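You operate a simulated robot arm through the tools that you are given. There is no shell and no other tool. Be economical: measure what you need, move in short steps, check, and stop when the job is done.

Carry out the task below with a simulated robot arm. There is one attempt and no reset: what you move stays moved.

JOB
Open the core box, brush the crumbs out, then close and clamp it.
Fine: put the dusting brush back. What is to be rubbed or washed off counts as gone when no trace of it is left.

Only the result counts: the job must be done as asked and must still hold three seconds after the hand-in. Knocking over, shifting, dropping, spilling or breaking anything else fails it.

ROBOT AND FRAMES
A 6-joint arm with a two-finger gripper, on a carriage that runs on a rail from [-125.6, -2.7] to [108.3, 2.4] (x, y) and turns from -3.351 to 2.443 rad about z. Base frame: it is fixed where the carriage stands at the start and does not move with it; the origin is on the floor, on the carriage's upright axis, x ahead of it, y to its left, z up. Units: cm, rad, N and s.
Its first joint turns from -2.897 to 2.897 rad. Places, roughly: core box clamp lever [80, -40, 80]; core box half with knob [70, -40, 80]; sand crumbs [70, -40, 80]. Payload 2.54 kg.
The TCP is the grasp point between the finger pads, 2.3 cm short of the fingertips. In the tool frame z runs along the fingers and y along their closing line. Largest opening 12.6 cm; the body of the gripper starts 8.2 cm behind the TCP.
Orientation is that of the tool frame in the base frame, as a unit quaternion [x, y, z, w]. With the fingers straight down and closing along the base's y, the tool's x points along the base's -x, its y along +y and its z along -z.

CONTROLS
- The arm moves only by the tool apply_moves. Its argument "series" is one flat list of numbers, 7 for each row, row after row: the shift along the base's x, y, z in units of 100 mm (1.0 is 100 mm), then the turn, a rotation vector about the base's x, y, z in units of 60 degrees (1.0 is 60 degrees), then the finger opening in cm, from 0 to 12.6. In form: [tx, ty, tz, rx, ry, rz, claw, tx, ty, tz, rx, ry, rz, claw, ...]. A call has 1 to 10 rows; each row is the pose to reach, as a shift and turn from the pose commanded when the call began. A call with a number of a shift or a turn outside -1 to 1 is refused whole. Each row takes 0.2 s and may step no farther than 5 cm and 0.15 rad from the row before; otherwise, or with a gripper value out of range, the whole call is refused. A pose out of reach is approached as far as the arm can. The call stops where the force on the tool passes 60 N (or 10 N more than at its start, if that is more) or the arm is blocked; 0.2 s more then pass. The fingers move at their own pace and stop on an object; they squeeze with about 26 N. The grip force told is the motor's: it shows also when the fingers shut on nothing. Time passes only in rows, and 0.2 s behind the last, so rows that repeat a pose let the fingers close. It gives the time, the measured TCP pose, the force on the tool (base axes), the opening and the grip force at its end, in the units of the frame above (readings bear some noise), with the torque about the TCP (base axes, N m) and any sound that the robot's microphone picked up, and new pictures: "pictures" is both (left out), scene, wrist or none.
- Cameras (640 x 400 px; columns grow to the right, rows downward): "scene" is now at [3.54, 12.89, 155.95]; the picture's right is [-0.78, -0.62, 0.00], its down [-0.29, 0.37, -0.88] and it looks along [0.55, -0.69, -0.47] (base axes); focal length 272 px, centre (320, 200). "wrist" rides on the gripper at [8.2, 1.4, -12.2] in the tool frame; the picture's right is [-0.17, 0.99, 0.00], its down [-0.79, -0.13, -0.60] and it looks along [-0.59, -0.10, 0.80] (tool axes); focal length 243 px, centre (320, 200). There is no depth. A picture from a camera that has moved, and an enlarged one, comes with that camera's place and axes in the base frame and with its lens.
- raise_lower(by): slides the trunk up (or, below 0, down) by that many cm; the arm and the scene camera ride with it, the base frame stays. It gives what a move gives, with no picture.
- roll_base(legs): drives the robot by 1 to 6 legs, each [ahead, left, turn to the left] in cm, cm and rad, along the robot's own axes; the way and the turn of a leg run together, so that a leg with both is an arc; at most 150 cm and 3.142 rad a leg. The arm and the cameras ride along, it lands a little off, and it stops where it bumps. It keeps to its track: a leg is cut to what the track allows. It gives what a move gives, and a new picture of the scene camera.
- turn_head(pan, tilt): turns the head with the scene camera to pan (to the left, within 2.094 rad either way) and tilt (down, from -0.506 to 1.204), counted from straight ahead of the robot. It gives what a move gives, and a new picture of the scene camera.
- close_up(camera, box): a new picture of the part [left, top, right, bottom] of that camera's present view, enlarged. It takes no simulated time.
- finish_job(): hands the job in; it is judged then, once.

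Go step by step. Nothing tells you exact positions but the pictures and the camera data: compare them with the known pose of the tool, close in by small moves and look again before you grip or let go. The budget is 120 turns and 260 pictures, counting those below and the enlarged ones. Unless the task says otherwise, let go and move clear before handing in, and close with one line.

The tools are called after "Request:" as a command line: name --argument value ..., lists and objects as JSON in quotes. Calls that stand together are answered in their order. apply_moves: Moves the arm, as the interface text tells. Its arguments: {"type":"object","properties":{"series":{"type":"array","items":{"type":"number"}},"pictures":{"type":"string","enum":["both","scene","wrist","none"]}},"required":["series"]} The other tools are called the same way: raise_lower (by) slides the trunk up or down; roll_base (legs) drives the base; turn_head (pan, tilt) turns the head that bears the scene camera; close_up (camera, box) takes an enlarged picture of a part of a camera's view; finish_job () hands the job in.

At the start:

```text
time: 0.0
position: [48.04, -17.61, 121.88]
ee_rot: [0.0, 1.0, 0.0, 0.0]
ft_force: [1.4, -0.2, 0.1]
moment: [0.02, 0.02, 0.01]
gripper_width: 12.59
grip_force: 0.1
trunk travel left (down, up): [-35.0, 14.0]
robot x, y, heading: [-0.01, -0.1, -0.001]
head pan, tilt: [-0.826, 1.201]
```

scene: 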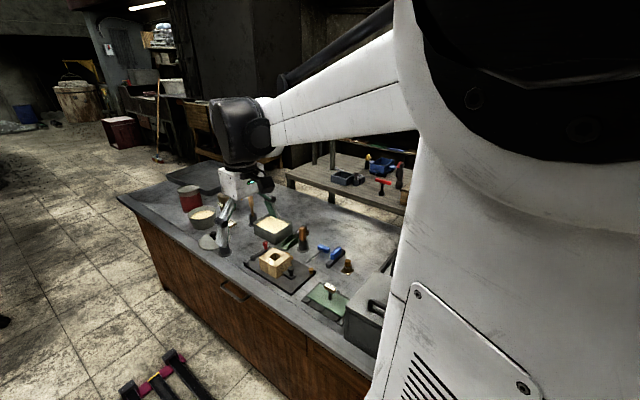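
wrist: 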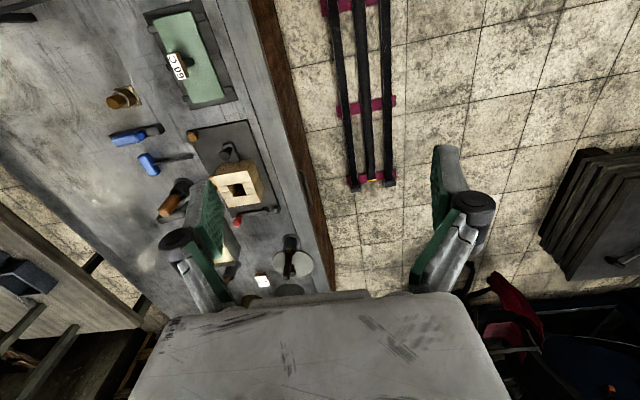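

I see a bench to the right with a core box (wooden block with square hole on a dark plate), brushes and other things. I'll look closer first.

Request:
close_up --camera "scene" --box '[180, 160, 400, 320]'

Request:
close_up --camera "wrist" --box '[80, 60, 320, 310]'

```text
2.50 times, centred on (290, 240) of scene
camera zoom: at [3.54, 12.89, 155.95], right [-0.78, -0.62, 0.0], down [-0.29, 0.37, -0.88], along [0.55, -0.69, -0.47], focal length 681 px, centre (395, 100)
```

zoom: 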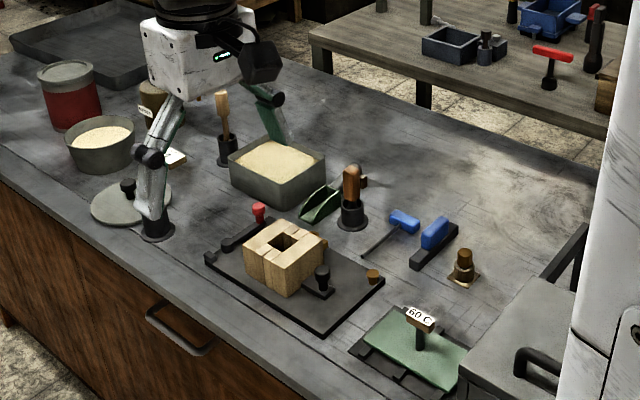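

```text
1.60 times, centred on (200, 185) of wrist
camera zoom: at [39.81, -16.15, 133.91], right [0.17, 0.99, 0.0], down [0.79, -0.13, 0.6], along [0.59, -0.1, -0.8], focal length 388 px, centre (512, 224)
```

zoom: 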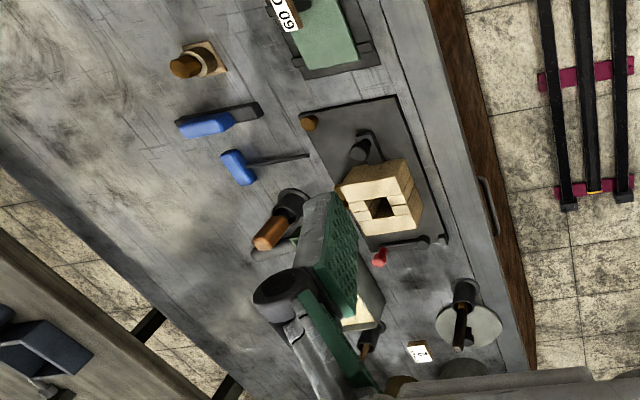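

Request:
apply_moves --series '[0, -0.45, 0, 0, 0, 0, 12.6, 0, -0.9, 0, 0, 0, 0, 12.6, 0, -1, 0, 0, 0, 0, 12.6]' --pictures "none"

Request:
apply_moves --series '[0, -0.45, 0, 0, 0, 0, 12.6, 0, -0.9, 0, 0, 0, 0, 12.6, 0, -1, 0, 0, 0, 0, 12.6]'

```text
time: 0.8
position: [48.26, -27.41, 121.86]
ee_rot: [0.0, 1.0, 0.0, 0.0]
ft_force: [0.5, 0.3, 0.8]
moment: [0.01, 0.0, 0.0]
gripper_width: 12.57
grip_force: 0.2
trunk travel left (down, up): [-35.0, 14.0]
robot x, y, heading: [0.0, -0.0, 0.002]
head pan, tilt: [-0.826, 1.201]
```

```text
time: 1.6
position: [48.33, -37.5, 121.64]
ee_rot: [0.0, 1.0, 0.0, -0.001]
ft_force: [0.3, 0.0, 0.1]
moment: [0.04, 0.01, 0.02]
gripper_width: 12.57
grip_force: 0.1
trunk travel left (down, up): [-35.0, 14.0]
robot x, y, heading: [0.26, 0.08, -0.004]
head pan, tilt: [-0.826, 1.201]
camera scene: at [1.65, 15.87, 150.53], right [-0.74, -0.68, 0.0], down [-0.63, 0.69, -0.36], along [0.25, -0.27, -0.93], focal length 272 px, centre (320, 200)
camera wrist: at [40.04, -36.12, 133.77], right [0.17, 0.99, 0.0], down [0.79, -0.13, 0.6], along [0.59, -0.1, -0.8], focal length 243 px, centre (320, 200)
```

scene: 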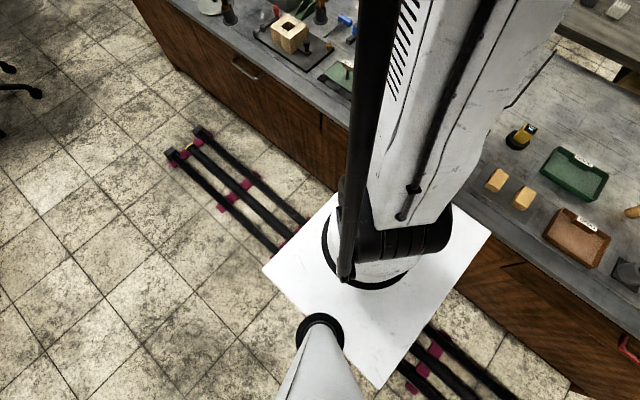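
wrist: 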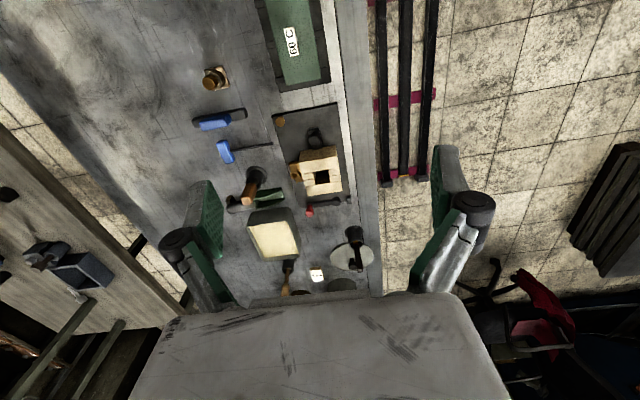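

The head is now tilted all the way down; I turn it toward the core box, and enlarge the wrist view.

Request:
turn_head --pan -0.68 --tilt 0.65

Request:
close_up --camera "wrist" --box '[180, 60, 380, 185]'

Request:
close_up --camera "wrist" --box '[200, 130, 400, 300]'

```text
time: 2.6
position: [48.38, -37.54, 121.7]
ee_rot: [0.0, 1.0, 0.0, 0.0]
ft_force: [0.7, 0.0, 0.3]
moment: [0.0, -0.04, 0.02]
gripper_width: 12.58
grip_force: 0.0
trunk travel left (down, up): [-35.0, 14.0]
robot x, y, heading: [0.0, 0.27, 0.0]
head pan, tilt: [-0.681, 0.649]
camera scene: at [4.61, 14.56, 154.55], right [-0.63, -0.78, 0.0], down [-0.47, 0.38, -0.8], along [0.62, -0.5, -0.61], focal length 272 px, centre (320, 200)
```

scene: 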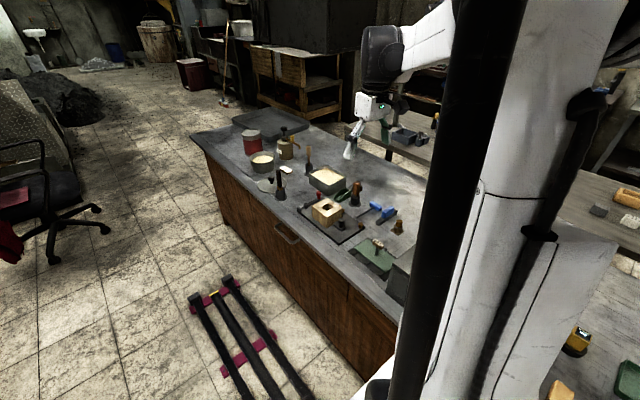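

```text
3.20 times, centred on (280, 122) of wrist
camera zoom: at [40.07, -36.05, 133.78], right [0.17, 0.99, 0.0], down [0.79, -0.13, 0.6], along [0.59, -0.1, -0.8], focal length 776 px, centre (448, 448)
```

zoom: 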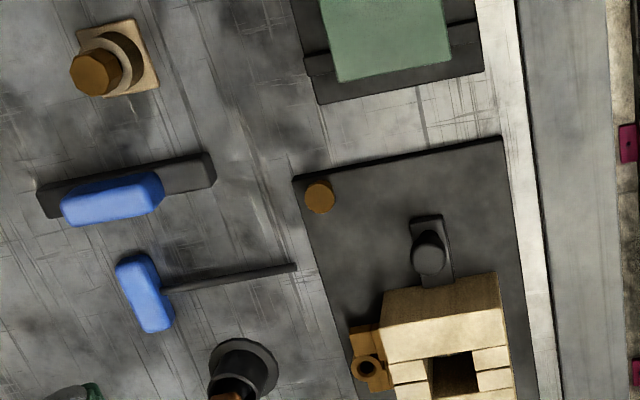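

```text
2.35 times, centred on (300, 215) of wrist
camera zoom: at [40.07, -36.05, 133.78], right [0.17, 0.99, 0.0], down [0.79, -0.13, 0.6], along [0.59, -0.1, -0.8], focal length 571 px, centre (367, 165)
```

zoom: 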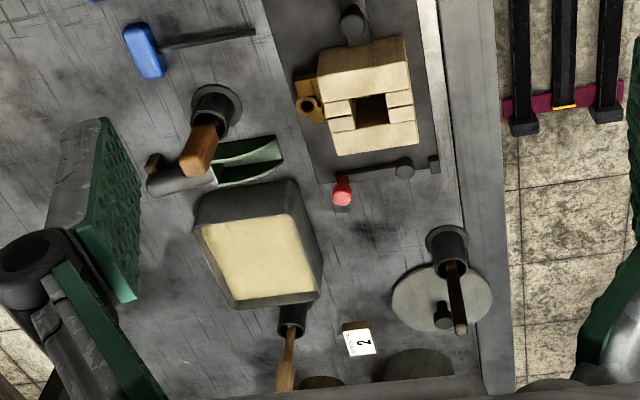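

Request:
close_up --camera "scene" --box '[295, 180, 375, 250]'

Request:
close_up --camera "scene" --box '[240, 120, 330, 205]'

Request:
close_up --camera "scene" --box '[320, 160, 420, 225]'

```text
5.71 times, centred on (335, 215) of scene
camera zoom: at [4.61, 14.56, 154.55], right [-0.63, -0.78, 0.0], down [-0.47, 0.38, -0.8], along [0.62, -0.5, -0.61], focal length 1557 px, centre (234, 114)
```

zoom: 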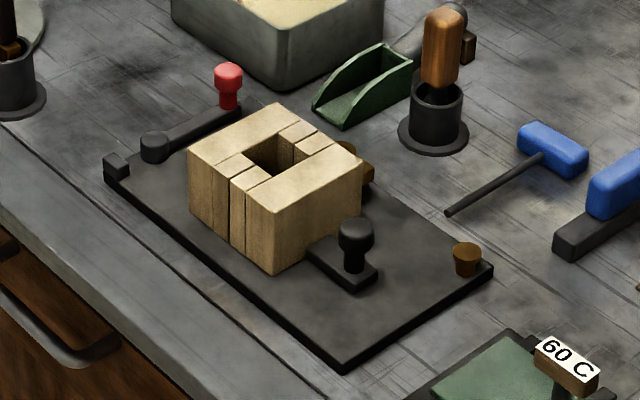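

```text
4.71 times, centred on (285, 162) of scene
camera zoom: at [4.61, 14.56, 154.55], right [-0.63, -0.78, 0.0], down [-0.47, 0.38, -0.8], along [0.62, -0.5, -0.61], focal length 1282 px, centre (485, 376)
```

zoom: 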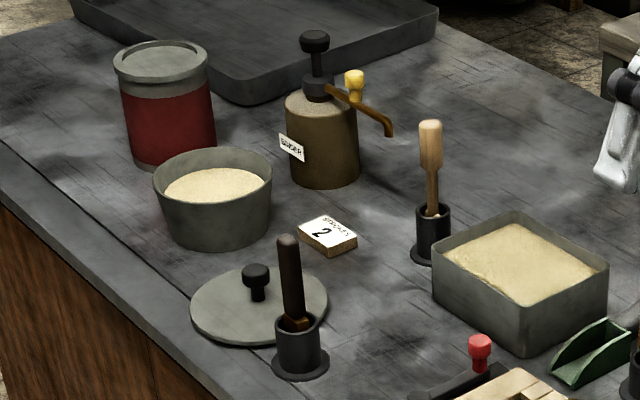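

```text
6.15 times, centred on (370, 192) of scene
camera zoom: at [4.61, 14.56, 154.55], right [-0.63, -0.78, 0.0], down [-0.47, 0.38, -0.8], along [0.62, -0.5, -0.61], focal length 1676 px, centre (12, 246)
```

zoom: 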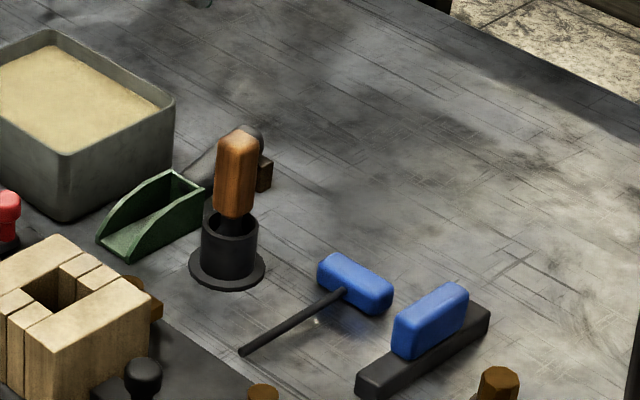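

The core box stands near (69,-41), its knob near (60,-41), the red clamp knob at about (79.7,-45.5,85), lever pivot about (79.7,-38.3). I move the wrist camera closer for a precise view.

Request:
apply_moves --series '[0.25, -0.05, -0.35, 0, 0, 0, 12.6, 0.5, -0.1, -0.7, 0, 0, 0, 12.6, 0.75, -0.15, -1.0, 0, 0, 0, 12.6]' --pictures "wrist"

Request:
close_up --camera "wrist" --box '[230, 80, 420, 230]'

```text
time: 3.4
position: [55.72, -39.46, 111.9]
ee_rot: [-0.001, 1.0, 0.0, 0.0]
ft_force: [-0.4, -0.3, 0.1]
moment: [0.02, 0.01, 0.0]
gripper_width: 12.61
grip_force: 0.1
trunk travel left (down, up): [-35.0, 14.0]
robot x, y, heading: [0.12, -0.08, 0.002]
head pan, tilt: [-0.681, 0.649]
camera wrist: at [47.47, -38.0, 124.0], right [0.17, 0.99, 0.0], down [0.79, -0.13, 0.6], along [0.59, -0.1, -0.8], focal length 243 px, centre (320, 200)
```

wrist: 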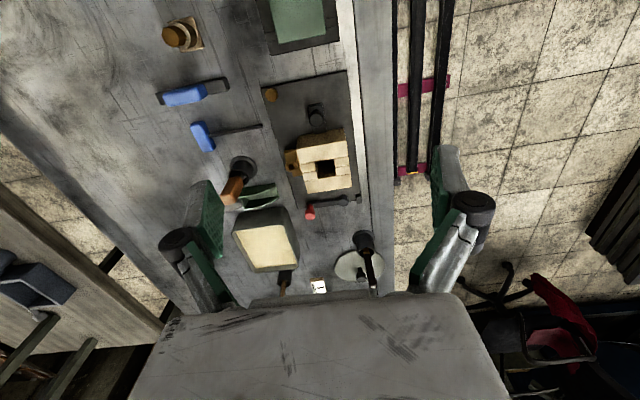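

```text
2.67 times, centred on (325, 155) of wrist
camera zoom: at [47.47, -38.0, 124.0], right [0.17, 0.99, 0.0], down [0.79, -0.13, 0.6], along [0.59, -0.1, -0.8], focal length 647 px, centre (307, 320)
```

zoom: 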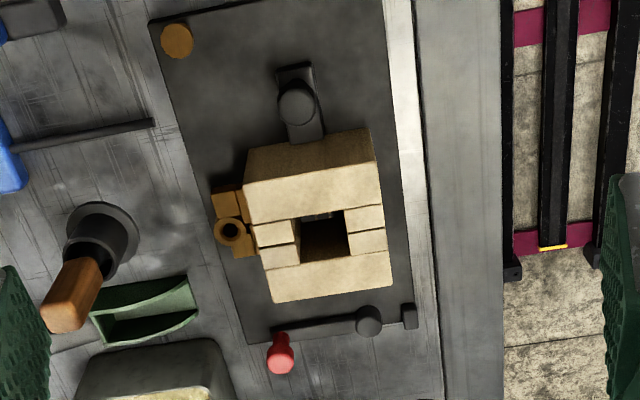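

The two halves are hinged on a bronze barrel on the -y side. I'll swing the camera to the front (+y) side to see the lever mechanism.

Request:
apply_moves --series '[0.2, 0.15, -0.1, 0, 0, -0.14, 12.6, 0.4, 0.3, -0.2, 0, 0, -0.28, 12.6, 0.6, 0.45, -0.3, 0, 0, -0.42, 12.6, 0.8, 0.6, -0.4, 0, 0, -0.56, 12.6, 1.0, 0.75, -0.5, 0, 0, -0.7, 12.6, 1.0, 0.9, -0.6, 0, 0, -0.84, 12.6, 1.0, 1.0, -0.7, 0, 0, -0.98, 12.6]' --pictures "none"

Request:
apply_moves --series '[0.2, 0.1, -0.2, 0, 0, -0.14, 12.6, 0.4, 0.15, -0.4, 0, 0, -0.28, 12.6, 0.6, 0.2, -0.6, 0, 0, -0.42, 12.6, 0.75, 0.25, -0.8, 0, 0, -0.52, 12.6]' --pictures "wrist"

Request:
close_up --camera "wrist" --box '[200, 60, 440, 290]'

```text
time: 5.0
position: [65.39, -28.91, 104.84]
ee_rot: [0.492, 0.871, 0.0, 0.0]
ft_force: [0.0, -1.1, -0.5]
moment: [-0.02, -0.02, -0.03]
gripper_width: 12.6
grip_force: 0.0
trunk travel left (down, up): [-35.0, 14.0]
robot x, y, heading: [0.31, 0.22, 0.001]
head pan, tilt: [-0.681, 0.649]
```

```text
time: 6.0
position: [73.12, -26.69, 96.89]
ee_rot: [0.708, 0.706, 0.0, 0.001]
ft_force: [-0.4, -0.2, -0.2]
moment: [0.04, 0.0, 0.02]
gripper_width: 12.6
grip_force: 0.1
trunk travel left (down, up): [-35.0, 14.0]
robot x, y, heading: [-0.07, -0.09, 0.002]
head pan, tilt: [-0.681, 0.649]
camera wrist: at [74.49, -18.4, 108.98], right [0.99, -0.17, 0.0], down [-0.13, -0.79, 0.6], along [-0.1, -0.59, -0.8], focal length 243 px, centre (320, 200)
```

wrist: 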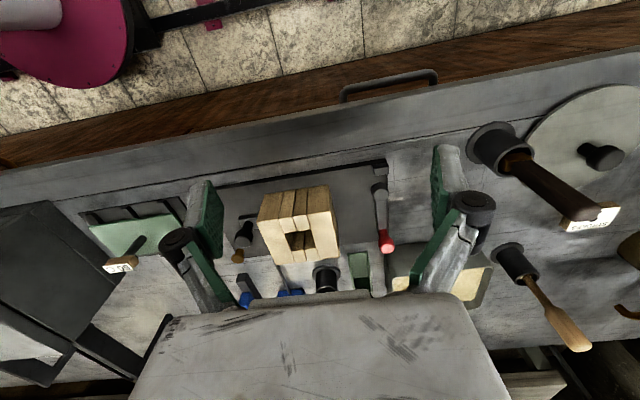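

```text
1.74 times, centred on (320, 175) of wrist
camera zoom: at [74.49, -18.4, 108.98], right [0.99, -0.17, 0.0], down [-0.13, -0.79, 0.6], along [-0.1, -0.59, -0.8], focal length 422 px, centre (320, 244)
```

zoom: 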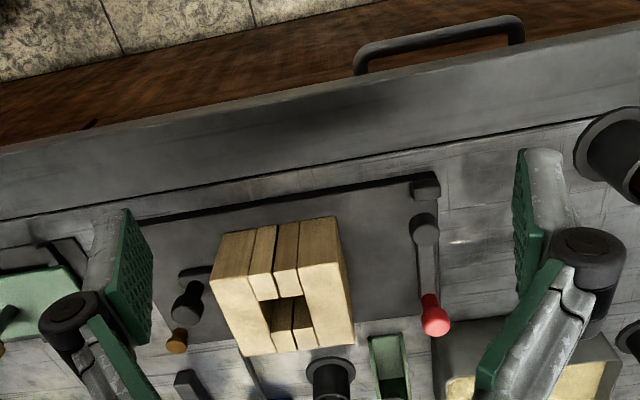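

The lever is a horizontal bar with a vertical pivot; the half with the knob swings on the hinge. I'll go above the knob (about 59.6,-40.7) with a narrowed opening and check alignment.

Request:
apply_moves --series '[-0.33, -0.33, 0, 0, 0, 0, 9, -0.66, -0.66, 0, 0, 0, 0, 7, -0.99, -0.99, 0, 0, 0, 0, 5.5]' --pictures "none"

Request:
apply_moves --series '[-0.35, -0.35, -0.2, 0, 0, 0, 5.5, -0.35, -0.35, -0.4, 0, 0, 0, 5.5]' --pictures "wrist"

Request:
close_up --camera "scene" --box '[295, 180, 375, 250]'

```text
time: 6.8
position: [63.4, -36.51, 96.94]
ee_rot: [0.707, 0.707, 0.0, 0.0]
ft_force: [-1.0, 0.2, -0.2]
moment: [-0.01, 0.03, -0.03]
gripper_width: 5.49
grip_force: 0.1
trunk travel left (down, up): [-35.0, 14.0]
robot x, y, heading: [-0.08, -0.09, -0.002]
head pan, tilt: [-0.681, 0.649]
```

```text
refused: row 1 steps farther than a row can; nothing moved
```

```text
5.71 times, centred on (335, 215) of scene
camera zoom: at [4.62, 14.58, 154.56], right [-0.63, -0.78, 0.0], down [-0.47, 0.38, -0.8], along [0.62, -0.5, -0.6], focal length 1557 px, centre (234, 114)
```

zoom: 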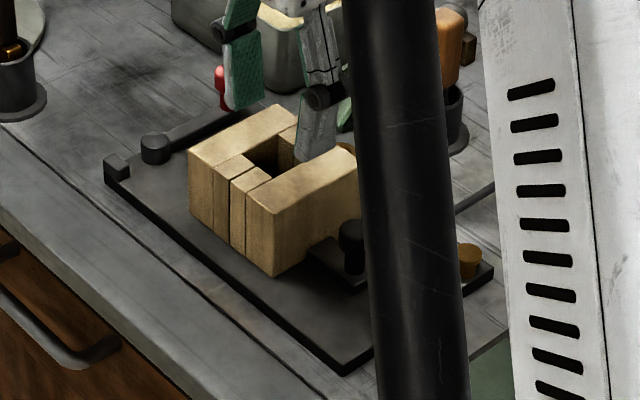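

Request:
apply_moves --series '[-0.28, -0.2, -0.15, 0, 0, 0, 5.5, -0.38, -0.42, -0.4, 0, 0, 0, 5.5]' --pictures "both"

Request:
close_up --camera "wrist" --box '[220, 80, 460, 300]'

```text
time: 7.4
position: [59.43, -40.73, 92.54]
ee_rot: [0.707, 0.707, 0.0, 0.0]
ft_force: [-0.7, 0.3, 0.0]
moment: [0.02, -0.05, -0.01]
gripper_width: 5.53
grip_force: 0.0
trunk travel left (down, up): [-35.0, 14.0]
robot x, y, heading: [0.24, -0.1, -0.003]
head pan, tilt: [-0.681, 0.649]
camera scene: at [4.58, 14.59, 154.55], right [-0.63, -0.78, 0.0], down [-0.47, 0.38, -0.8], along [0.62, -0.5, -0.6], focal length 272 px, centre (320, 200)
camera wrist: at [60.72, -32.48, 104.77], right [0.99, -0.17, 0.0], down [-0.13, -0.79, 0.6], along [-0.1, -0.59, -0.8], focal length 243 px, centre (320, 200)
```

scene: 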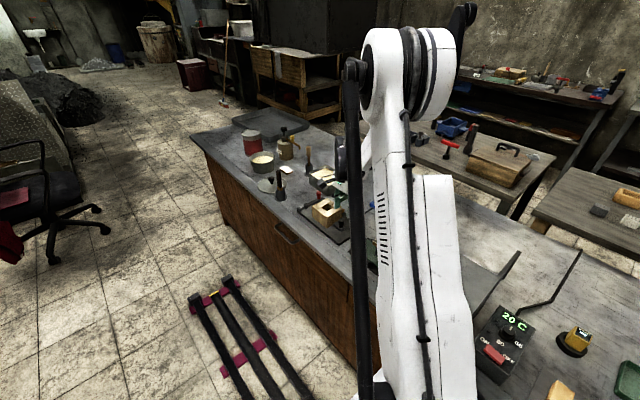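
wrist: 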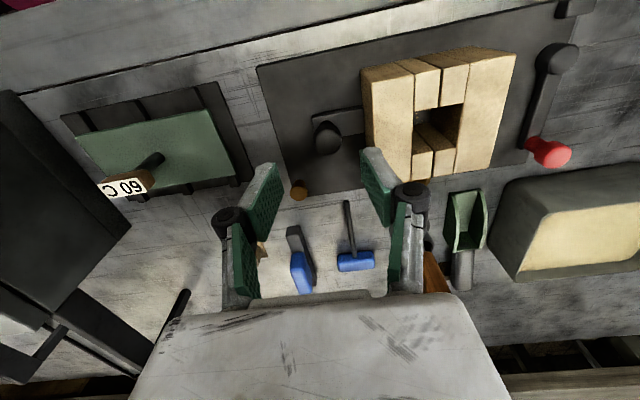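

```text
1.82 times, centred on (340, 190) of wrist
camera zoom: at [60.72, -32.48, 104.77], right [0.99, -0.17, 0.0], down [-0.13, -0.79, 0.6], along [-0.1, -0.59, -0.8], focal length 441 px, centre (284, 218)
```

zoom: 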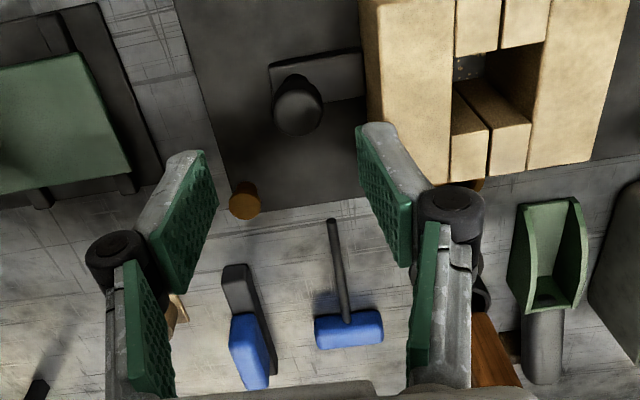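

The knob is at about (60.0,-40.8), top near 84.8; dots of crumbs show inside the cavity. I descend with fingers on its ±x sides.

Request:
apply_moves --series '[0.04, 0, -0.3, 0, 0, 0, 4.5, 0.04, 0, -0.6, 0, 0, 0, 4.5, 0.04, 0, -0.8, 0, 0, 0, 4.5]' --pictures "wrist"

Request:
close_up --camera "wrist" --box '[240, 120, 440, 300]'

```text
time: 8.2
position: [59.2, -40.77, 84.96]
ee_rot: [0.708, 0.706, 0.0, 0.0]
ft_force: [-25.2, -0.9, 26.0]
moment: [0.05, -1.72, -0.04]
gripper_width: 3.75
grip_force: 0.0
trunk travel left (down, up): [-35.0, 14.0]
robot x, y, heading: [0.03, 0.04, 0.002]
head pan, tilt: [-0.681, 0.649]
camera wrist: at [60.57, -32.57, 97.13], right [0.99, -0.17, 0.0], down [-0.14, -0.79, 0.6], along [-0.1, -0.59, -0.8], focal length 243 px, centre (320, 200)
```

wrist: 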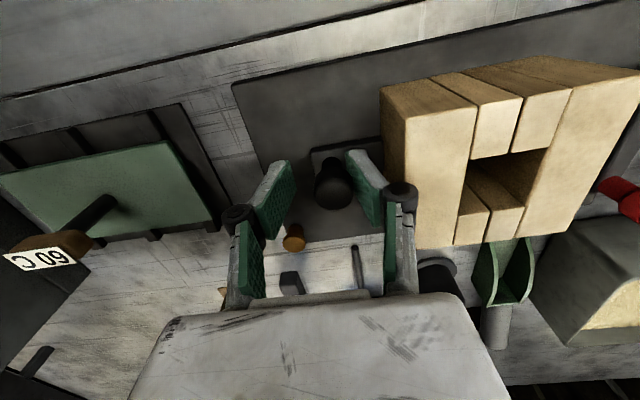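

```text
2.22 times, centred on (340, 210) of wrist
camera zoom: at [60.57, -32.57, 97.13], right [0.99, -0.17, 0.0], down [-0.14, -0.79, 0.6], along [-0.1, -0.59, -0.8], focal length 539 px, centre (276, 178)
```

zoom: 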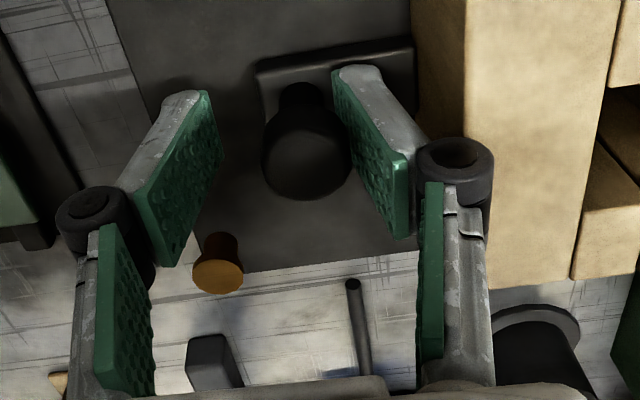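

The box-side finger touches the block. I back off and turn the tool 60° so the fingers close along the swing direction instead.

Request:
apply_moves --series '[0, 0, 0.3, 0, 0, 0, 4.5, 0, 0, 0.7, 0, 0, 0.14, 4.5, 0, 0, 0.7, 0, 0, 0.28, 4.5, 0, 0, 0.7, 0, 0, 0.42, 4.5, 0, 0, 0.7, 0, 0, 0.56, 4.5, 0, 0, 0.7, 0, 0, 0.7, 4.5, 0, 0, 0.7, 0, 0, 0.84, 4.5, 0, 0, 0.7, 0, 0, 0.98, 4.5]' --pictures "wrist"

Request:
close_up --camera "wrist" --box '[220, 80, 420, 280]'

```text
time: 10.0
position: [59.77, -40.61, 91.85]
ee_rot: [0.268, 0.963, 0.0, 0.0]
ft_force: [-0.4, 0.1, -0.5]
moment: [-0.01, -0.02, 0.02]
gripper_width: 4.5
grip_force: 0.0
trunk travel left (down, up): [-35.0, 14.0]
robot x, y, heading: [0.35, -0.09, 0.001]
head pan, tilt: [-0.681, 0.649]
camera wrist: at [53.37, -35.24, 103.94], right [0.65, 0.76, 0.0], down [0.61, -0.52, 0.6], along [0.45, -0.39, -0.8], focal length 243 px, centre (320, 200)
```

wrist: 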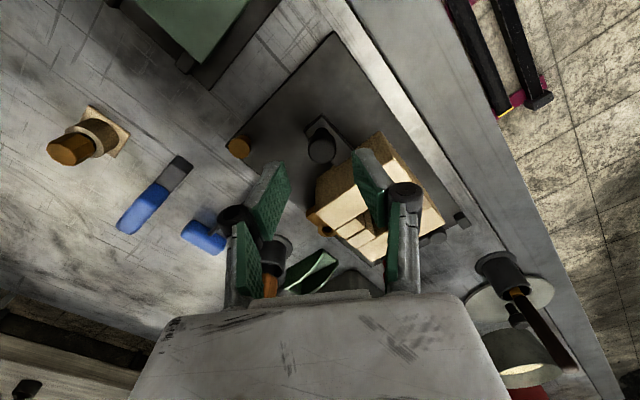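

```text
2.00 times, centred on (320, 180) of wrist
camera zoom: at [53.37, -35.24, 103.94], right [0.65, 0.76, 0.0], down [0.61, -0.52, 0.6], along [0.45, -0.39, -0.8], focal length 485 px, centre (320, 240)
```

zoom: 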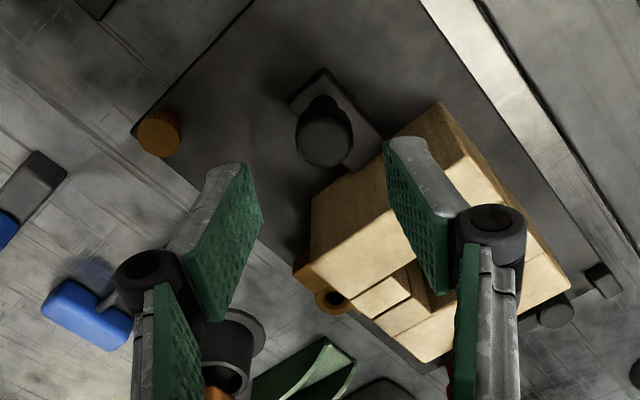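

Request:
apply_moves --series '[0.03, -0.035, -0.3, 0, 0, 0, 4.5, 0.03, -0.035, -0.6, 0, 0, 0, 4.5, 0.03, -0.035, -0.82, 0, 0, 0, 4.5]' --pictures "wrist"

Request:
close_up --camera "wrist" --box '[220, 100, 420, 280]'

```text
time: 10.8
position: [59.97, -40.8, 83.71]
ee_rot: [0.269, 0.963, 0.0, 0.0]
ft_force: [-4.8, 7.5, 5.4]
moment: [-0.26, -0.04, 0.36]
gripper_width: 6.19
grip_force: 4.0
trunk travel left (down, up): [-35.0, 14.0]
robot x, y, heading: [0.02, 0.1, 0.001]
head pan, tilt: [-0.681, 0.649]
camera wrist: at [53.68, -35.48, 95.78], right [0.65, 0.76, 0.0], down [0.61, -0.52, 0.6], along [0.45, -0.39, -0.8], focal length 243 px, centre (320, 200)
```

wrist: 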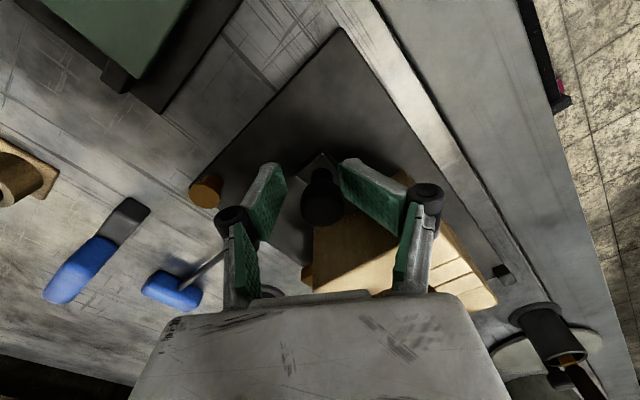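

```text
2.22 times, centred on (320, 190) of wrist
camera zoom: at [53.68, -35.48, 95.78], right [0.65, 0.76, 0.0], down [0.61, -0.52, 0.6], along [0.45, -0.39, -0.8], focal length 539 px, centre (320, 222)
```

zoom: 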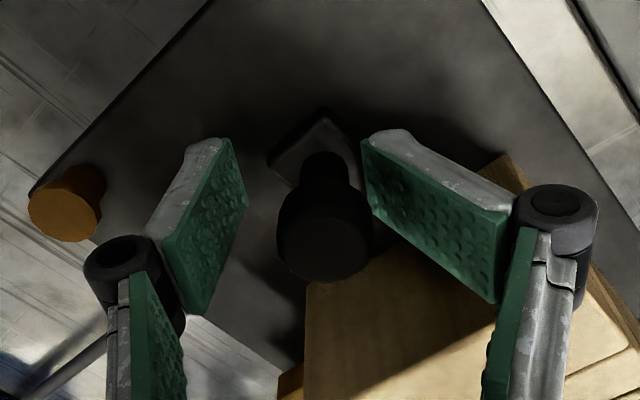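

The knob sits between the fingers. I close on it.

Request:
apply_moves --series '[0, 0, 0, 0, 0, 0, 0, 0, 0, 0, 0, 0, 0, 0, 0, 0, 0, 0, 0, 0, 0]' --pictures "wrist"

```text
time: 11.6
position: [60.1, -40.77, 83.76]
ee_rot: [0.269, 0.963, 0.001, 0.0]
ft_force: [4.3, 26.8, 15.8]
moment: [0.34, -0.05, 0.21]
gripper_width: 4.6
grip_force: 44.9
trunk travel left (down, up): [-35.0, 14.0]
robot x, y, heading: [-0.18, -0.14, -0.001]
head pan, tilt: [-0.681, 0.649]
camera wrist: at [53.77, -35.37, 95.79], right [0.65, 0.76, 0.0], down [0.61, -0.52, 0.6], along [0.45, -0.39, -0.8], focal length 243 px, centre (320, 200)
```

wrist: 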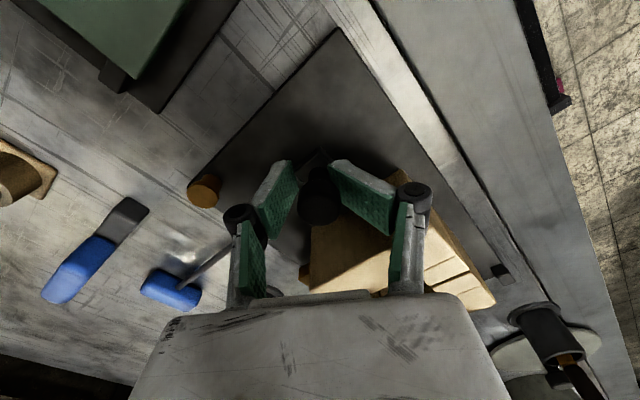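

The fingers press the knob with 27 N in the opening direction and it does not budge, so the lever likely locks it. I release, rise and go to the red lever knob, with the tool turned back to close along x.

Request:
apply_moves --series '[0, 0, 0, 0, 0, 0, 6, 0, 0, 0, 0, 0, 0, 6, 0, 0, 0.4, 0, 0, -0.14, 6, 0.1, 0, 0.8, 0, 0, -0.28, 6, 0.4, 0, 0.9, 0, 0, -0.42, 6, 0.7, 0, 0.9, 0, 0, -0.56, 6, 1, 0, 0.9, 0, 0, -0.7, 6, 1, -0.2, 0.9, 0, 0, -0.84, 6, 1, -0.3, 0.9, 0, 0, -0.98, 6]' --pictures "wrist"

Request:
apply_moves --series '[0.4, -0.1, 0, 0, 0, 0, 5.5, 0.8, -0.17, 0, 0, 0, 0, 5.5, 0.97, -0.18, -0.1, 0, 0, 0, 5.5]' --pictures "wrist"

Request:
close_up --camera "wrist" --box '[220, 80, 420, 280]'

```text
time: 13.6
position: [69.92, -43.93, 92.57]
ee_rot: [0.708, 0.706, -0.001, 0.0]
ft_force: [-0.6, -0.2, 0.5]
moment: [0.03, -0.06, -0.01]
gripper_width: 5.99
grip_force: 0.1
trunk travel left (down, up): [-35.0, 14.0]
robot x, y, heading: [-0.01, 0.09, -0.006]
head pan, tilt: [-0.681, 0.649]
camera wrist: at [71.32, -35.77, 104.68], right [0.99, -0.17, 0.0], down [-0.13, -0.79, 0.6], along [-0.1, -0.59, -0.8], focal length 243 px, centre (320, 200)
```

wrist: 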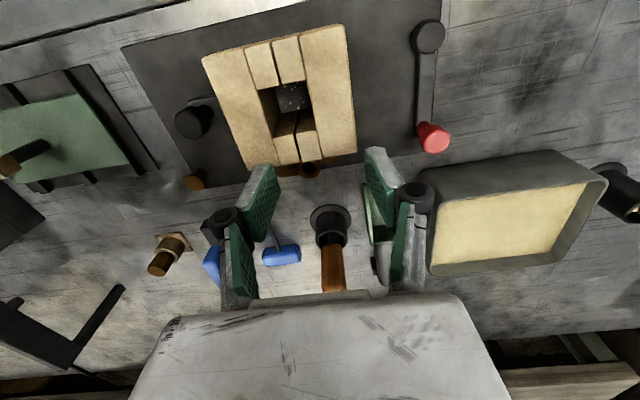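

```text
time: 14.4
position: [79.74, -45.96, 91.64]
ee_rot: [0.707, 0.708, 0.0, 0.0]
ft_force: [-0.3, 0.7, 0.1]
moment: [0.04, 0.02, -0.04]
gripper_width: 5.5
grip_force: 0.1
trunk travel left (down, up): [-35.0, 14.0]
robot x, y, heading: [-0.24, 0.24, 0.003]
head pan, tilt: [-0.681, 0.649]
camera wrist: at [81.08, -37.86, 103.77], right [0.99, -0.17, 0.0], down [-0.13, -0.79, 0.6], along [-0.1, -0.59, -0.8], focal length 243 px, centre (320, 200)
```

wrist: 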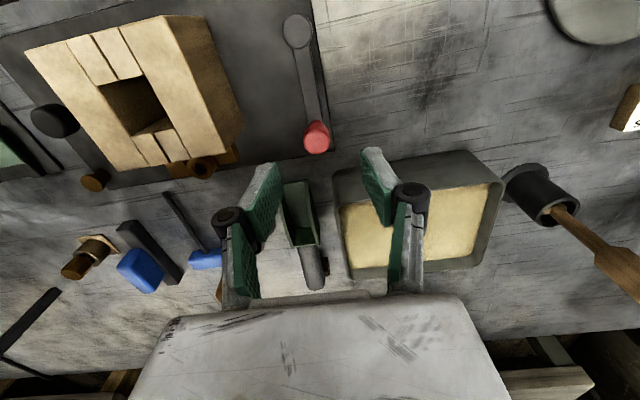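

```text
2.00 times, centred on (320, 180) of wrist
camera zoom: at [81.08, -37.86, 103.77], right [0.99, -0.17, 0.0], down [-0.13, -0.79, 0.6], along [-0.1, -0.59, -0.8], focal length 485 px, centre (320, 240)
```

zoom: 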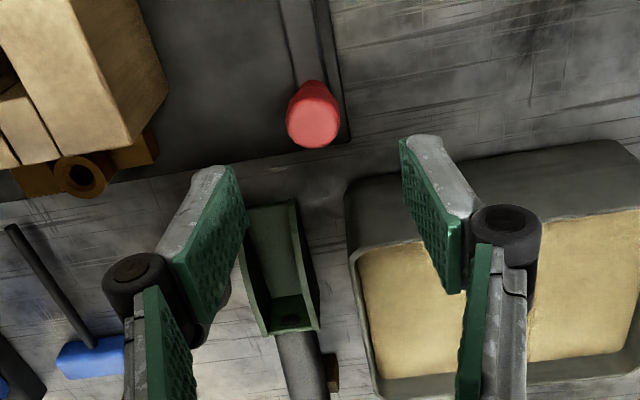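

Request:
apply_moves --series '[-0.02, 0.05, -0.3, 0, 0, 0, 5, -0.02, 0.05, -0.6, 0, 0, 0, 5, -0.02, 0.05, -0.8, 0, 0, 0, 5]' --pictures "wrist"

Request:
apply_moves --series '[0, 0, 0, 0, 0, 0, 0, 0, 0, 0, 0, 0, 0, 0, 0, 0, 0, 0, 0, 0, 0]' --pictures "wrist"

```text
time: 15.2
position: [79.24, -45.17, 83.48]
ee_rot: [0.708, 0.707, 0.0, 0.0]
ft_force: [-0.1, -0.7, 4.9]
moment: [-0.03, 0.11, 0.01]
gripper_width: 5.06
grip_force: 0.0
trunk travel left (down, up): [-35.0, 14.0]
robot x, y, heading: [0.03, 0.25, -0.002]
head pan, tilt: [-0.681, 0.649]
camera wrist: at [80.71, -37.02, 95.65], right [0.99, -0.17, 0.0], down [-0.13, -0.79, 0.6], along [-0.1, -0.59, -0.8], focal length 243 px, centre (320, 200)
```

wrist: 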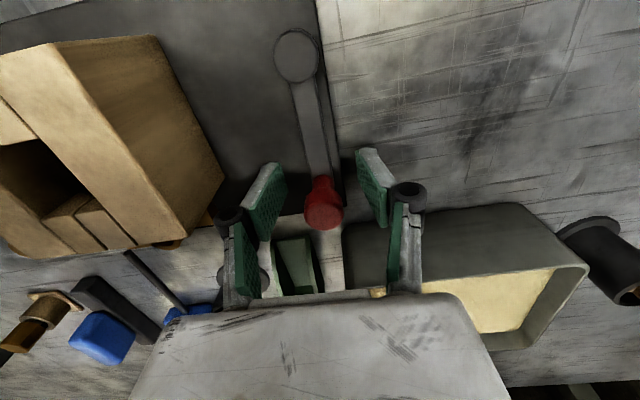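

```text
time: 16.0
position: [79.51, -45.17, 83.56]
ee_rot: [0.707, 0.708, 0.0, 0.001]
ft_force: [20.7, -11.5, 15.1]
moment: [-0.71, -0.44, 0.89]
gripper_width: 1.53
grip_force: 41.2
trunk travel left (down, up): [-35.0, 14.0]
robot x, y, heading: [0.0, -0.06, -0.001]
head pan, tilt: [-0.681, 0.649]
camera wrist: at [80.83, -37.03, 95.63], right [0.99, -0.16, 0.0], down [-0.13, -0.79, 0.6], along [-0.1, -0.59, -0.8], focal length 243 px, centre (320, 200)
```

wrist: 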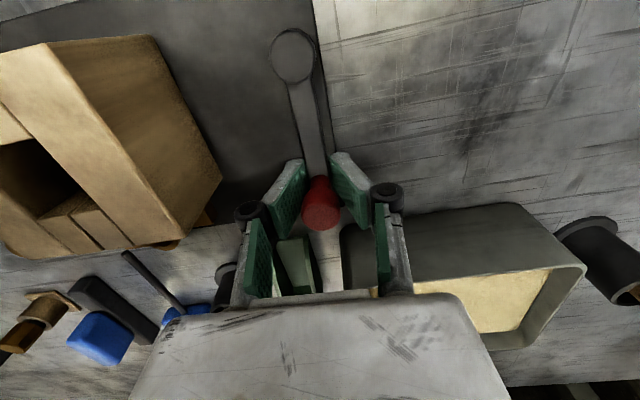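

I hold the lever knob. I test gently +x first.

Request:
apply_moves --series '[0.06, 0, 0.0, 0, 0, 0, 0, 0.12, 0, 0, 0, 0, 0, 0, 0.16, 0, 0, 0, 0, 0, 0]' --pictures "wrist"

```text
time: 16.7
position: [80.37, -45.31, 83.43]
ee_rot: [0.708, 0.706, -0.003, -0.006]
ft_force: [-10.0, 4.0, 3.4]
moment: [-0.5, 0.78, 0.54]
gripper_width: 1.73
grip_force: 42.7
trunk travel left (down, up): [-35.0, 14.0]
robot x, y, heading: [-0.15, -0.23, -0.001]
head pan, tilt: [-0.681, 0.649]
stopped in row 3: the force on the tool passed its limit at 65 N (the readings are from after the stop); the commanded pose is now the measured one
camera wrist: at [81.87, -37.14, 95.6], right [0.99, -0.17, -0.01], down [-0.13, -0.79, 0.6], along [-0.11, -0.59, -0.8], focal length 243 px, centre (320, 200)
```

wrist: 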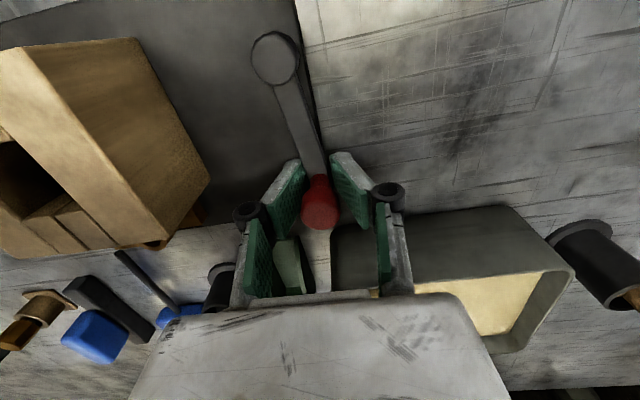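

Request:
apply_moves --series '[-0.08, 0, 0.0, 0, 0, 0, 0, -0.16, 0, 0, 0, 0, 0, 0, -0.24, 0, 0, 0, 0, 0, 0, -0.32, 0.01, 0, 0, 0, 0, 0]' --pictures "wrist"

```text
time: 17.2
position: [80.33, -45.42, 83.43]
ee_rot: [0.706, 0.708, 0.001, 0.002]
ft_force: [10.5, -5.0, -6.0]
moment: [0.5, 1.55, -0.04]
gripper_width: 1.7
grip_force: 42.4
trunk travel left (down, up): [-35.0, 14.0]
robot x, y, heading: [-0.27, 0.11, -0.002]
head pan, tilt: [-0.681, 0.649]
stopped in row 2: the force on the tool passed its limit at 69 N (the readings are from after the stop); the commanded pose is now the measured one
camera wrist: at [81.58, -37.07, 95.56], right [0.99, -0.16, 0.0], down [-0.13, -0.79, 0.6], along [-0.1, -0.59, -0.8], focal length 243 px, centre (320, 200)
```

wrist: 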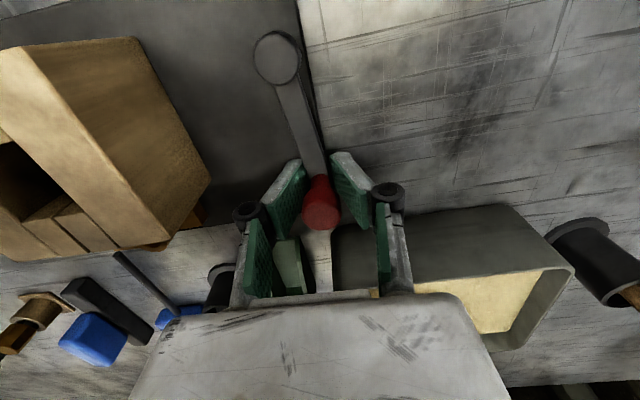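

Request:
apply_moves --series '[0.02, 0, 0, 0, 0, 0, 0, 0.04, 0, 0, 0, 0, 0, 0, 0.06, 0, 0, 0, 0, 0, 0, 0.08, 0, 0, 0, 0, 0, 0, 0.1, 0, 0, 0, 0, 0, 0, 0.12, 0.01, 0, 0, 0, 0, 0]' --pictures "wrist"

```text
time: 18.1
position: [80.29, -45.26, 83.45]
ee_rot: [0.707, 0.707, -0.002, -0.003]
ft_force: [-4.0, 2.7, -1.3]
moment: [-0.63, 1.0, 0.46]
gripper_width: 1.69
grip_force: 42.8
trunk travel left (down, up): [-35.0, 14.0]
robot x, y, heading: [-0.05, -0.11, 0.002]
head pan, tilt: [-0.681, 0.649]
stopped in row 4: the force on the tool passed its limit at 65 N (the readings are from after the stop); the commanded pose is now the measured one
camera wrist: at [81.75, -37.11, 95.58], right [0.99, -0.17, -0.01], down [-0.13, -0.79, 0.6], along [-0.1, -0.59, -0.8], focal length 243 px, centre (320, 200)
```

wrist: 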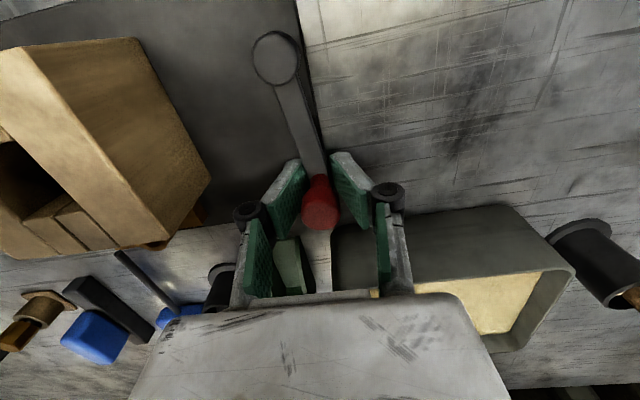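

The push stalls both ways; perhaps the fingertips drag on the plate or lever bar. I regrip about 0.8 cm higher.

Request:
apply_moves --series '[0, 0, 0, 0, 0, 0, 4, 0, 0, 0, 0, 0, 0, 4, 0, 0, 0.08, 0, 0, 0, 4, 0, 0, 0.08, 0, 0, 0, 4]' --pictures "none"

Request:
close_up --camera "wrist" --box '[220, 20, 420, 260]'

Request:
apply_moves --series '[0, 0, 0, 0, 0, 0, 0, 0, 0, 0, 0, 0, 0, 0, 0, 0, 0, 0, 0, 0, 0]' --pictures "none"

Request:
close_up --camera "scene" --box '[280, 160, 380, 240]'

```text
time: 19.1
position: [80.39, -45.34, 84.28]
ee_rot: [0.708, 0.707, -0.001, -0.003]
ft_force: [0.2, -0.5, -0.3]
moment: [-0.01, -0.01, 0.01]
gripper_width: 4.03
grip_force: 0.1
trunk travel left (down, up): [-35.0, 14.0]
robot x, y, heading: [-0.23, 0.15, -0.005]
head pan, tilt: [-0.681, 0.649]
```

```text
1.67 times, centred on (320, 140) of wrist
camera zoom: at [81.8, -37.14, 96.4], right [0.99, -0.17, -0.01], down [-0.13, -0.79, 0.6], along [-0.1, -0.59, -0.8], focal length 404 px, centre (320, 300)
```

zoom: 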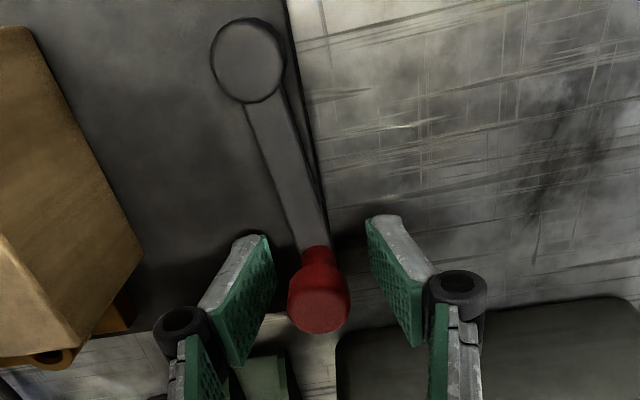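

```text
time: 19.9
position: [80.42, -45.38, 84.15]
ee_rot: [0.707, 0.707, -0.001, -0.002]
ft_force: [-13.6, 3.2, -4.3]
moment: [0.07, 0.31, 0.91]
gripper_width: 1.72
grip_force: 42.6
trunk travel left (down, up): [-35.0, 14.0]
robot x, y, heading: [0.06, -0.36, 0.002]
head pan, tilt: [-0.681, 0.649]
```

```text
5.00 times, centred on (330, 200) of scene
camera zoom: at [4.46, 14.55, 154.55], right [-0.63, -0.78, 0.0], down [-0.47, 0.38, -0.8], along [0.62, -0.5, -0.6], focal length 1362 px, centre (270, 200)
```

zoom: 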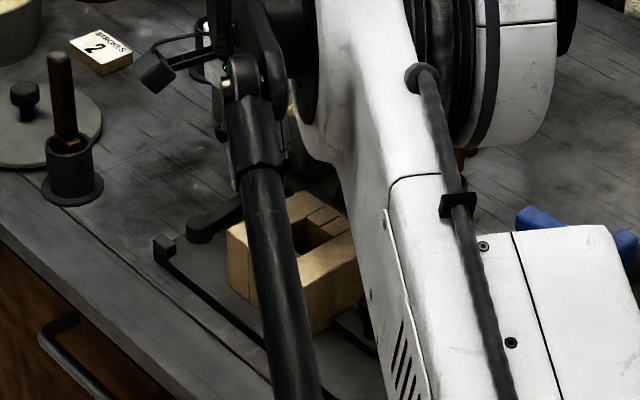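

Request:
apply_moves --series '[0.03, 0, 0, 0, 0, 0.01, 0, 0.06, 0.003, 0, 0, 0, 0.03, 0, 0.09, 0.006, 0, 0, 0, 0.05, 0, 0.12, 0.01, 0, 0, 0, 0.07, 0, 0.16, 0.02, 0, 0, 0, 0.1, 0]' --pictures "none"

Request:
close_up --camera "wrist" --box '[220, 20, 420, 260]'

```text
time: 21.1
position: [82.04, -45.07, 84.24]
ee_rot: [0.669, 0.743, -0.002, -0.002]
ft_force: [-17.7, 3.3, -1.1]
moment: [-0.23, 0.28, 1.0]
gripper_width: 1.99
grip_force: 44.8
trunk travel left (down, up): [-35.0, 14.0]
robot x, y, heading: [0.04, -0.22, 0.0]
head pan, tilt: [-0.681, 0.649]
```

```text
1.67 times, centred on (320, 140) of wrist
camera zoom: at [82.54, -36.76, 96.41], right [1.0, -0.06, 0.0], down [-0.05, -0.8, 0.6], along [-0.04, -0.6, -0.8], focal length 404 px, centre (320, 300)
```

zoom: 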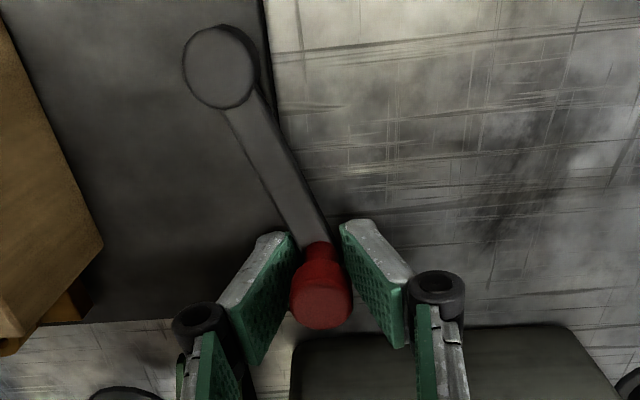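

The lever swings freely toward +x now. I follow the arc about the pivot (79.3,-38.3), turning the tool with it.

Request:
apply_moves --series '[0.057, 0.027, 0, 0, 0, 0.1, 0, 0.124, 0.065, 0, 0, 0, 0.2, 0, 0.185, 0.11, 0, 0, 0, 0.3, 0, 0.242, 0.161, 0, 0, 0, 0.4, 0, 0.293, 0.218, 0, 0, 0, 0.5, 0, 0.338, 0.279, 0, 0, 0, 0.6, 0, 0.376, 0.346, 0, 0, 0, 0.7, 0, 0.408, 0.416, 0, 0, 0, 0.8, 0, 0.431, 0.488, 0, 0, 0, 0.9, 0, 0.447, 0.563, 0, 0, 0, 1.0, 0]' --pictures "wrist"

```text
time: 23.1
position: [85.62, -41.7, 84.17]
ee_rot: [0.264, 0.965, -0.007, -0.001]
ft_force: [-4.5, -8.7, -0.8]
moment: [-0.42, -0.05, 0.69]
gripper_width: 1.54
grip_force: 41.1
trunk travel left (down, up): [-35.0, 14.0]
robot x, y, heading: [-0.06, 0.13, -0.011]
head pan, tilt: [-0.681, 0.649]
stopped in row 10: the force on the tool passed its limit at 65 N (the readings are from after the stop); the commanded pose is now the measured one
camera wrist: at [79.31, -36.27, 96.34], right [0.64, 0.77, -0.01], down [0.62, -0.51, 0.6], along [0.45, -0.39, -0.8], focal length 243 px, centre (320, 200)
```

wrist: 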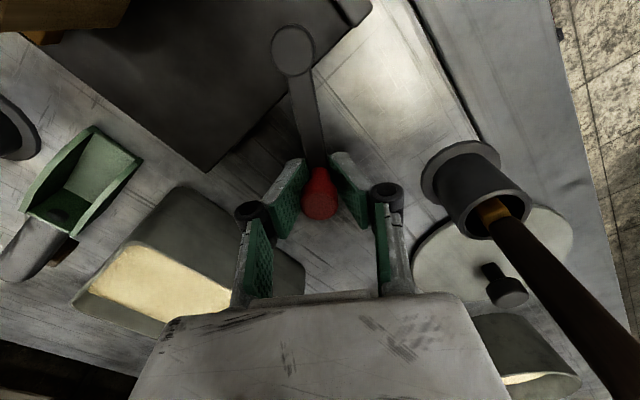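

The lever reaches its stop at about 62°, so it should be unclamped. I let go and return to the knob above (60.5,-40.2).

Request:
apply_moves --series '[0, 0, 0, 0, 0, 0, 5, 0, 0, 0, 0, 0, 0, 5, 0, 0, 0.45, 0, 0, 0, 5, 0, 0, 0.9, 0, 0, 0, 5, -0.45, 0, 0.9, 0, 0, 0, 5, -0.95, 0, 0.9, 0, 0, 0, 5]' --pictures "none"

Request:
apply_moves --series '[-0.45, 0.04, 0, 0, 0, 0, 5, -0.9, 0.09, 0, 0, 0, 0, 5]' --pictures "none"

Request:
apply_moves --series '[-0.4, 0.04, 0, 0, 0, 0, 5, -0.65, 0.07, 0, 0, 0, 0, 5]' --pictures "wrist"

Request:
close_up --camera "wrist" --box '[220, 80, 420, 280]'

```text
time: 24.5
position: [76.34, -41.54, 92.98]
ee_rot: [0.262, 0.965, -0.006, -0.002]
ft_force: [0.7, -1.0, -0.5]
moment: [0.0, 0.0, 0.0]
gripper_width: 5.01
grip_force: 0.1
trunk travel left (down, up): [-35.0, 14.0]
robot x, y, heading: [-0.08, 0.09, -0.007]
head pan, tilt: [-0.681, 0.649]
```

```text
time: 25.1
position: [67.12, -40.45, 92.75]
ee_rot: [0.262, 0.965, -0.007, 0.0]
ft_force: [0.6, 0.4, -0.4]
moment: [-0.05, -0.01, -0.02]
gripper_width: 5.03
grip_force: 0.1
trunk travel left (down, up): [-35.0, 14.0]
robot x, y, heading: [-0.06, 0.12, -0.009]
head pan, tilt: [-0.681, 0.649]
```

```text
time: 25.7
position: [60.79, -39.87, 93.2]
ee_rot: [0.262, 0.965, -0.007, 0.001]
ft_force: [0.0, 0.1, 0.0]
moment: [-0.03, 0.01, -0.01]
gripper_width: 4.99
grip_force: 0.0
trunk travel left (down, up): [-35.0, 14.0]
robot x, y, heading: [0.11, 0.05, -0.011]
head pan, tilt: [-0.681, 0.649]
camera wrist: at [54.41, -34.4, 105.25], right [0.64, 0.77, -0.01], down [0.62, -0.51, 0.6], along [0.45, -0.39, -0.8], focal length 243 px, centre (320, 200)
```

wrist: 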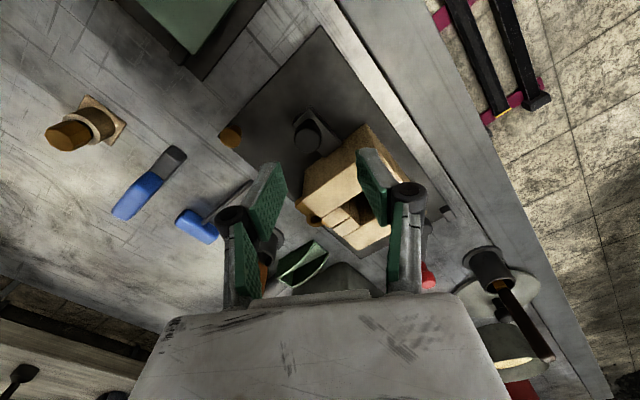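

```text
2.00 times, centred on (320, 180) of wrist
camera zoom: at [54.41, -34.4, 105.25], right [0.64, 0.77, -0.01], down [0.62, -0.51, 0.6], along [0.45, -0.39, -0.8], focal length 485 px, centre (320, 240)
```

zoom: 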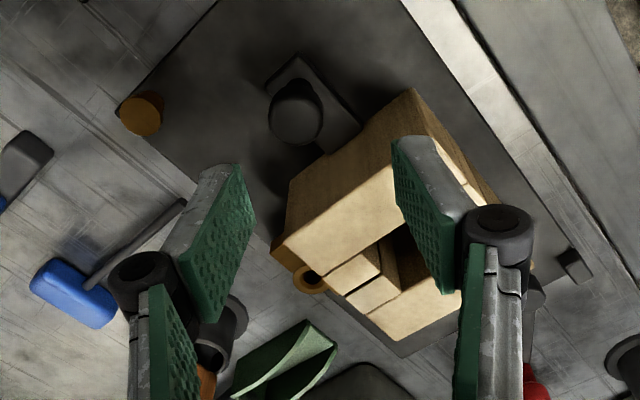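

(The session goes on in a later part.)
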